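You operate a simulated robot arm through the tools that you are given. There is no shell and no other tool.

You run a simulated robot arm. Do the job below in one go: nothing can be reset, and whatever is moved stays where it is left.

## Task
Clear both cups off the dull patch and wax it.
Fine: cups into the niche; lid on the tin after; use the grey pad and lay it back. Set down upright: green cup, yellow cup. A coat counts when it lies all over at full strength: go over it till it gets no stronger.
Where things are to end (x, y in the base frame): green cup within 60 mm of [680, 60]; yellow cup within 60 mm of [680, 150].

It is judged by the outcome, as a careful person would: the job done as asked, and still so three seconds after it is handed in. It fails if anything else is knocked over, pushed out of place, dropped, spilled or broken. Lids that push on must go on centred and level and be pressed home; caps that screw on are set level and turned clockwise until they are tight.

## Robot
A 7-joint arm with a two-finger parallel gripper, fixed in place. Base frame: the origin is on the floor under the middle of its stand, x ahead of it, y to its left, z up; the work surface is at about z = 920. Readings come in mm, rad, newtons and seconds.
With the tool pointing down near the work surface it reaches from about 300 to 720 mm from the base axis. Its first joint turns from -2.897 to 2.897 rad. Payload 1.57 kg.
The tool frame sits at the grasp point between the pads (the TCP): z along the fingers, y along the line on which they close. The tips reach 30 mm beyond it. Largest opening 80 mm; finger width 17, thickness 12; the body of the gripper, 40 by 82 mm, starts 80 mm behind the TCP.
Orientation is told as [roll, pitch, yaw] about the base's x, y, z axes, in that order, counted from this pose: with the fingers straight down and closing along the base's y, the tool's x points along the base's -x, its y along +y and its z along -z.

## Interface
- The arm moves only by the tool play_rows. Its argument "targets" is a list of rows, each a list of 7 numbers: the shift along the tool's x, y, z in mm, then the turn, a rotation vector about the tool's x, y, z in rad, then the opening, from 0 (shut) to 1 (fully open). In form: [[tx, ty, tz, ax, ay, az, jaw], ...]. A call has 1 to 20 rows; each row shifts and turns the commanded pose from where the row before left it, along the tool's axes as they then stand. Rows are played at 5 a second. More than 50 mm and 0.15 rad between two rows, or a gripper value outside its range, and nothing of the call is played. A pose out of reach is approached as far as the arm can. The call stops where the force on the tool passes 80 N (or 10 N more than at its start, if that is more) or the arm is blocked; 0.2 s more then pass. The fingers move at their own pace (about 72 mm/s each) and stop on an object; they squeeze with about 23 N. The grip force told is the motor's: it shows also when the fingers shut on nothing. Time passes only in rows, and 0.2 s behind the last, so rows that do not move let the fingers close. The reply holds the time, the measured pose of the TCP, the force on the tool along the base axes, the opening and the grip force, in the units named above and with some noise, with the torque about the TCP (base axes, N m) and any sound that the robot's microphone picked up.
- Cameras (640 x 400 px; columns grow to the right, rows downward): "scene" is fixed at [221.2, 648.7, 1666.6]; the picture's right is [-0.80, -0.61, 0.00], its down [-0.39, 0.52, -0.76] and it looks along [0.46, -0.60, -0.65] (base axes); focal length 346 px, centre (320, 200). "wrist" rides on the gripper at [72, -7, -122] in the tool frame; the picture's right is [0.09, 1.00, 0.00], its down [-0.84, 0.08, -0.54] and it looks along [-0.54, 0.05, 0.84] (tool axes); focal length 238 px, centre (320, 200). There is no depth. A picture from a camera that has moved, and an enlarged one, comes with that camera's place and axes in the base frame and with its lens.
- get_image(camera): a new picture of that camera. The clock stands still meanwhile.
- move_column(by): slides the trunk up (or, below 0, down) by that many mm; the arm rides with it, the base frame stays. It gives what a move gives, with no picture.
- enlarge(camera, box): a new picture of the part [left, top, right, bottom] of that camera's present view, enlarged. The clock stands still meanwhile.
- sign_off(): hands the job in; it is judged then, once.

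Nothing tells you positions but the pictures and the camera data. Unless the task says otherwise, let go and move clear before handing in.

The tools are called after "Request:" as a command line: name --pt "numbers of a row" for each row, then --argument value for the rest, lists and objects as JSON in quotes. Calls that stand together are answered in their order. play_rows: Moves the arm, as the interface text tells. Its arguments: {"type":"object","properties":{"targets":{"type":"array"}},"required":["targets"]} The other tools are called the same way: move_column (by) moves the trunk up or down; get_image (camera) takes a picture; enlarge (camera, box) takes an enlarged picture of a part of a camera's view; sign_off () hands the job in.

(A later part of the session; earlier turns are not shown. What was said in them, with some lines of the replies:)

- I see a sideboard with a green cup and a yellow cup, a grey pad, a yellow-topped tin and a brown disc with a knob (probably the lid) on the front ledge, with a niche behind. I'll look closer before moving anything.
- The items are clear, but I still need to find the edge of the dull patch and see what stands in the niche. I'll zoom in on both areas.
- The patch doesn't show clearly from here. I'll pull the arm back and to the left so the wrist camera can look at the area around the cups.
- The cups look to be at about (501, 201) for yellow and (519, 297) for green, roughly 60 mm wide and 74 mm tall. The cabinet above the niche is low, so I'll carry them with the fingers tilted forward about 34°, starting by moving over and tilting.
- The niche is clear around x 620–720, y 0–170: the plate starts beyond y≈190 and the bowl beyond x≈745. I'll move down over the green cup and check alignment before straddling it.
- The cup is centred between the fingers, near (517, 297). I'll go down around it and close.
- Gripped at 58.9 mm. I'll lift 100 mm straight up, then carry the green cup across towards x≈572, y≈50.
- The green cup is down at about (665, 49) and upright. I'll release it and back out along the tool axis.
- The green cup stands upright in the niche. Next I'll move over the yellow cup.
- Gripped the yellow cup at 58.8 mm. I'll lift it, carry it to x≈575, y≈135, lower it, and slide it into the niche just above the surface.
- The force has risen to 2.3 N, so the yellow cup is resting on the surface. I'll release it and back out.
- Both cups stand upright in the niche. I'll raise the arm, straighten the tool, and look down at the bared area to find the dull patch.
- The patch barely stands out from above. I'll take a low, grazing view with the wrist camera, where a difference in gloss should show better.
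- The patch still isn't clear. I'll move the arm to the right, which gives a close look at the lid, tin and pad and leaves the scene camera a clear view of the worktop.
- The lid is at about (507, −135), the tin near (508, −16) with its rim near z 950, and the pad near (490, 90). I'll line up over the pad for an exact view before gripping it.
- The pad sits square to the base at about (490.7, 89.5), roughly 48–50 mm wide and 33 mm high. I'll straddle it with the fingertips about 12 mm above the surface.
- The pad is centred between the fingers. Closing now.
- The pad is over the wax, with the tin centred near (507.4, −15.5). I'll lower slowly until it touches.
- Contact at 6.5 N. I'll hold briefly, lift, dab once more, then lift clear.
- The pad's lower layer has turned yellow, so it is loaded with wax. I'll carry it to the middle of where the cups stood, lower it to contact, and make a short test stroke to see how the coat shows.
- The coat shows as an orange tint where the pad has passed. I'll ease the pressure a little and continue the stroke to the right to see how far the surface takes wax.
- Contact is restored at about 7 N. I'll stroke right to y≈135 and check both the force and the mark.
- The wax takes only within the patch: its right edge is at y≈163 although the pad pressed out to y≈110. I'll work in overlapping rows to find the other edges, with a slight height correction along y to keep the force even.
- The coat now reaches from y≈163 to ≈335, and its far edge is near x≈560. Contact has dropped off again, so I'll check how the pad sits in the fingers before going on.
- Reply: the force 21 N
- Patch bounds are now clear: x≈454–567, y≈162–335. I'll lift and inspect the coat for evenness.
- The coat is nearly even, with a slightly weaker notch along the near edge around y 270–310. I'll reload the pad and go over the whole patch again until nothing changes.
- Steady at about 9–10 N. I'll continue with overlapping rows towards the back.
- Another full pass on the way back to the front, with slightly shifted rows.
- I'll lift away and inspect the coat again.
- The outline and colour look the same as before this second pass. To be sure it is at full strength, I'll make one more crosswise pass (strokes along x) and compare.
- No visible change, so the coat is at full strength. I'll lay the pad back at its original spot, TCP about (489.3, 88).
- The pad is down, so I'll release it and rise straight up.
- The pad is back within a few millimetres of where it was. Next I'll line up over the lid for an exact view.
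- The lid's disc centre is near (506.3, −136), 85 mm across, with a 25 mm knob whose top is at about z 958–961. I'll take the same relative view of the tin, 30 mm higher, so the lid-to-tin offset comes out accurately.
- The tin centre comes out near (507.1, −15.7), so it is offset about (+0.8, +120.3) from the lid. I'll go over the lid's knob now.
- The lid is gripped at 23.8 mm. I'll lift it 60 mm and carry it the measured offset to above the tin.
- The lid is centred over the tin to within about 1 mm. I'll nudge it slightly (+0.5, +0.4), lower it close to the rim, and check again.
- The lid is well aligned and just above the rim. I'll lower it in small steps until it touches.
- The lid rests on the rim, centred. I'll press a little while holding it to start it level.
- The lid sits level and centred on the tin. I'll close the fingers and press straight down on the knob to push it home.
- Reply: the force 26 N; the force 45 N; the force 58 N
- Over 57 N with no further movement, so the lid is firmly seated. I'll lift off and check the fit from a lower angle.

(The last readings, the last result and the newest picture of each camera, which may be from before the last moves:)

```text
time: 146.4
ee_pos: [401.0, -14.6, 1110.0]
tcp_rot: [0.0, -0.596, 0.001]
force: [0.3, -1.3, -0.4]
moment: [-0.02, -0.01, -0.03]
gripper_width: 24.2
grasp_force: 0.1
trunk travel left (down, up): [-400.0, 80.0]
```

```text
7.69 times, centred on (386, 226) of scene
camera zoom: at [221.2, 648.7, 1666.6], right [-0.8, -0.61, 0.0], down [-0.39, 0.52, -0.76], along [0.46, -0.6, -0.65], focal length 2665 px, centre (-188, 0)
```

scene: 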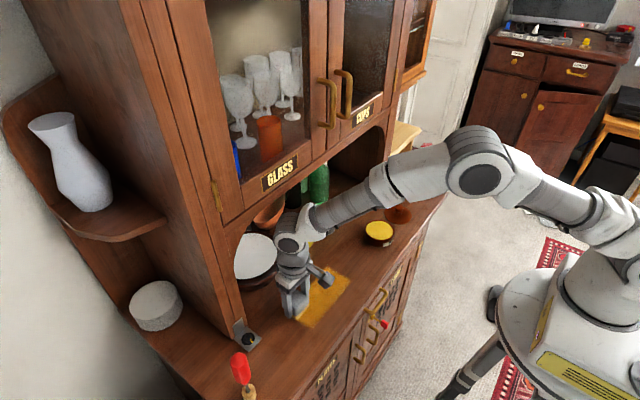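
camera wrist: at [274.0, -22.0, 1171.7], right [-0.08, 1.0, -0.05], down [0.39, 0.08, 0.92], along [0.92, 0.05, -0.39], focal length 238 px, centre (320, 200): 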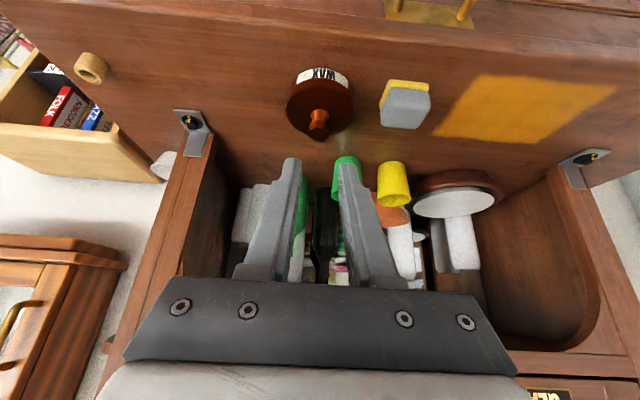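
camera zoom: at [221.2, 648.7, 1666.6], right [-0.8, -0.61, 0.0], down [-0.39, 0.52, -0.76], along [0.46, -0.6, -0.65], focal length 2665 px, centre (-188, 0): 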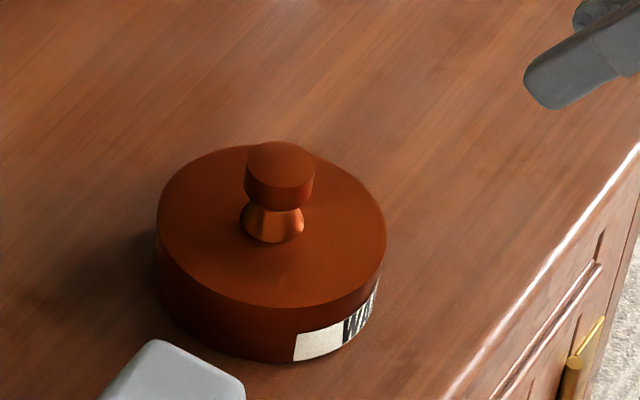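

Request:
enlarge --camera "wrist" --box '[270, 50, 370, 150]'

Request:
enlarge --camera "wrist" --box '[320, 60, 640, 230]'

Request:
enlarge --camera "scene" --box '[250, 170, 440, 330]'

```text
4.00 times, centred on (320, 100) of wrist
camera zoom: at [274.0, -22.0, 1171.7], right [-0.08, 1.0, -0.05], down [0.39, 0.08, 0.92], along [0.92, 0.05, -0.39], focal length 953 px, centre (320, 600)
```

zoom: 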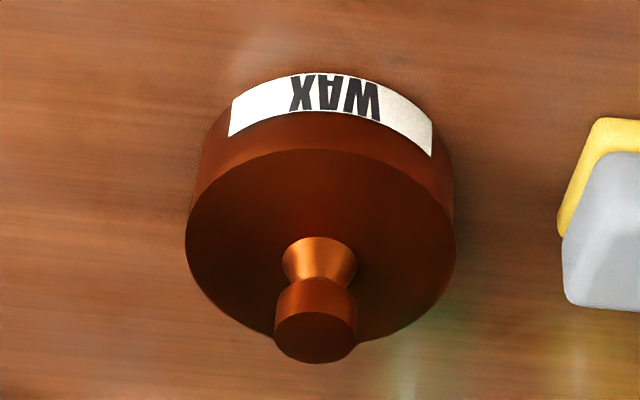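

```text
2.00 times, centred on (480, 145) of wrist
camera zoom: at [274.0, -22.0, 1171.7], right [-0.08, 1.0, -0.05], down [0.39, 0.08, 0.92], along [0.92, 0.05, -0.39], focal length 477 px, centre (0, 310)
```

zoom: 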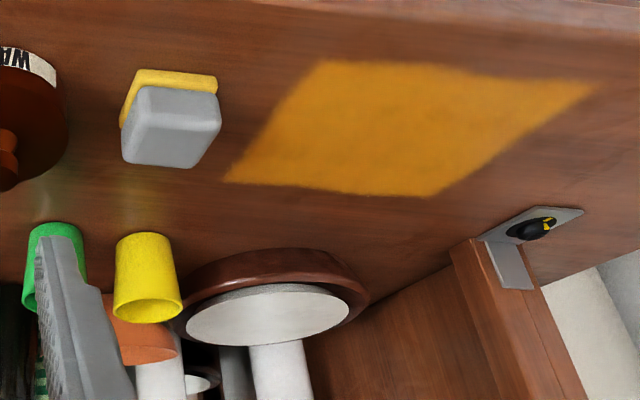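

```text
2.50 times, centred on (345, 250) of scene
camera zoom: at [221.2, 648.7, 1666.6], right [-0.8, -0.61, 0.0], down [-0.39, 0.52, -0.76], along [0.46, -0.6, -0.65], focal length 866 px, centre (258, 75)
```

zoom: 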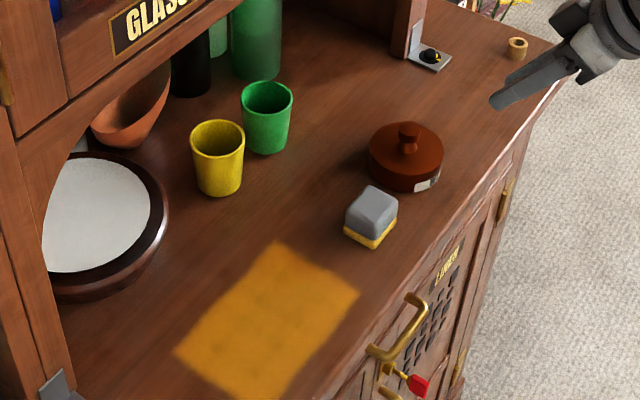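

The cups stand upright in the niche and the patch is evenly coated. The pad is back in its place, and the lid sits flush, level and centred on the tin. The arm is clear, so I'm handing the job in.

Request:
sign_off

```text
The job is handed in.
```

The dull patch is waxed all over and both cups are off it, standing upright in the niche. I've handed the job in; no verdict came back.

- **Cups:** the green cup is at about (665, 49) and the yellow at about (666, 135). Each is roughly 20 mm from its target.
- **Wax:** the patch runs from about x 454 to 567 and y 162 to 335. I went over all of it three times, reloading the pad once. The second and third passes made no visible difference, so I took the coat as full strength.
- **Pad:** it is back within about 5 mm of where it started. Its underside still has wax on it.
- **Tin:** the lid is on, centred and level. I pressed it down to about 57 N until it stopped moving, and no gap shows from the side.

Nothing else was knocked or moved that I could see, and the arm is clear of everything.
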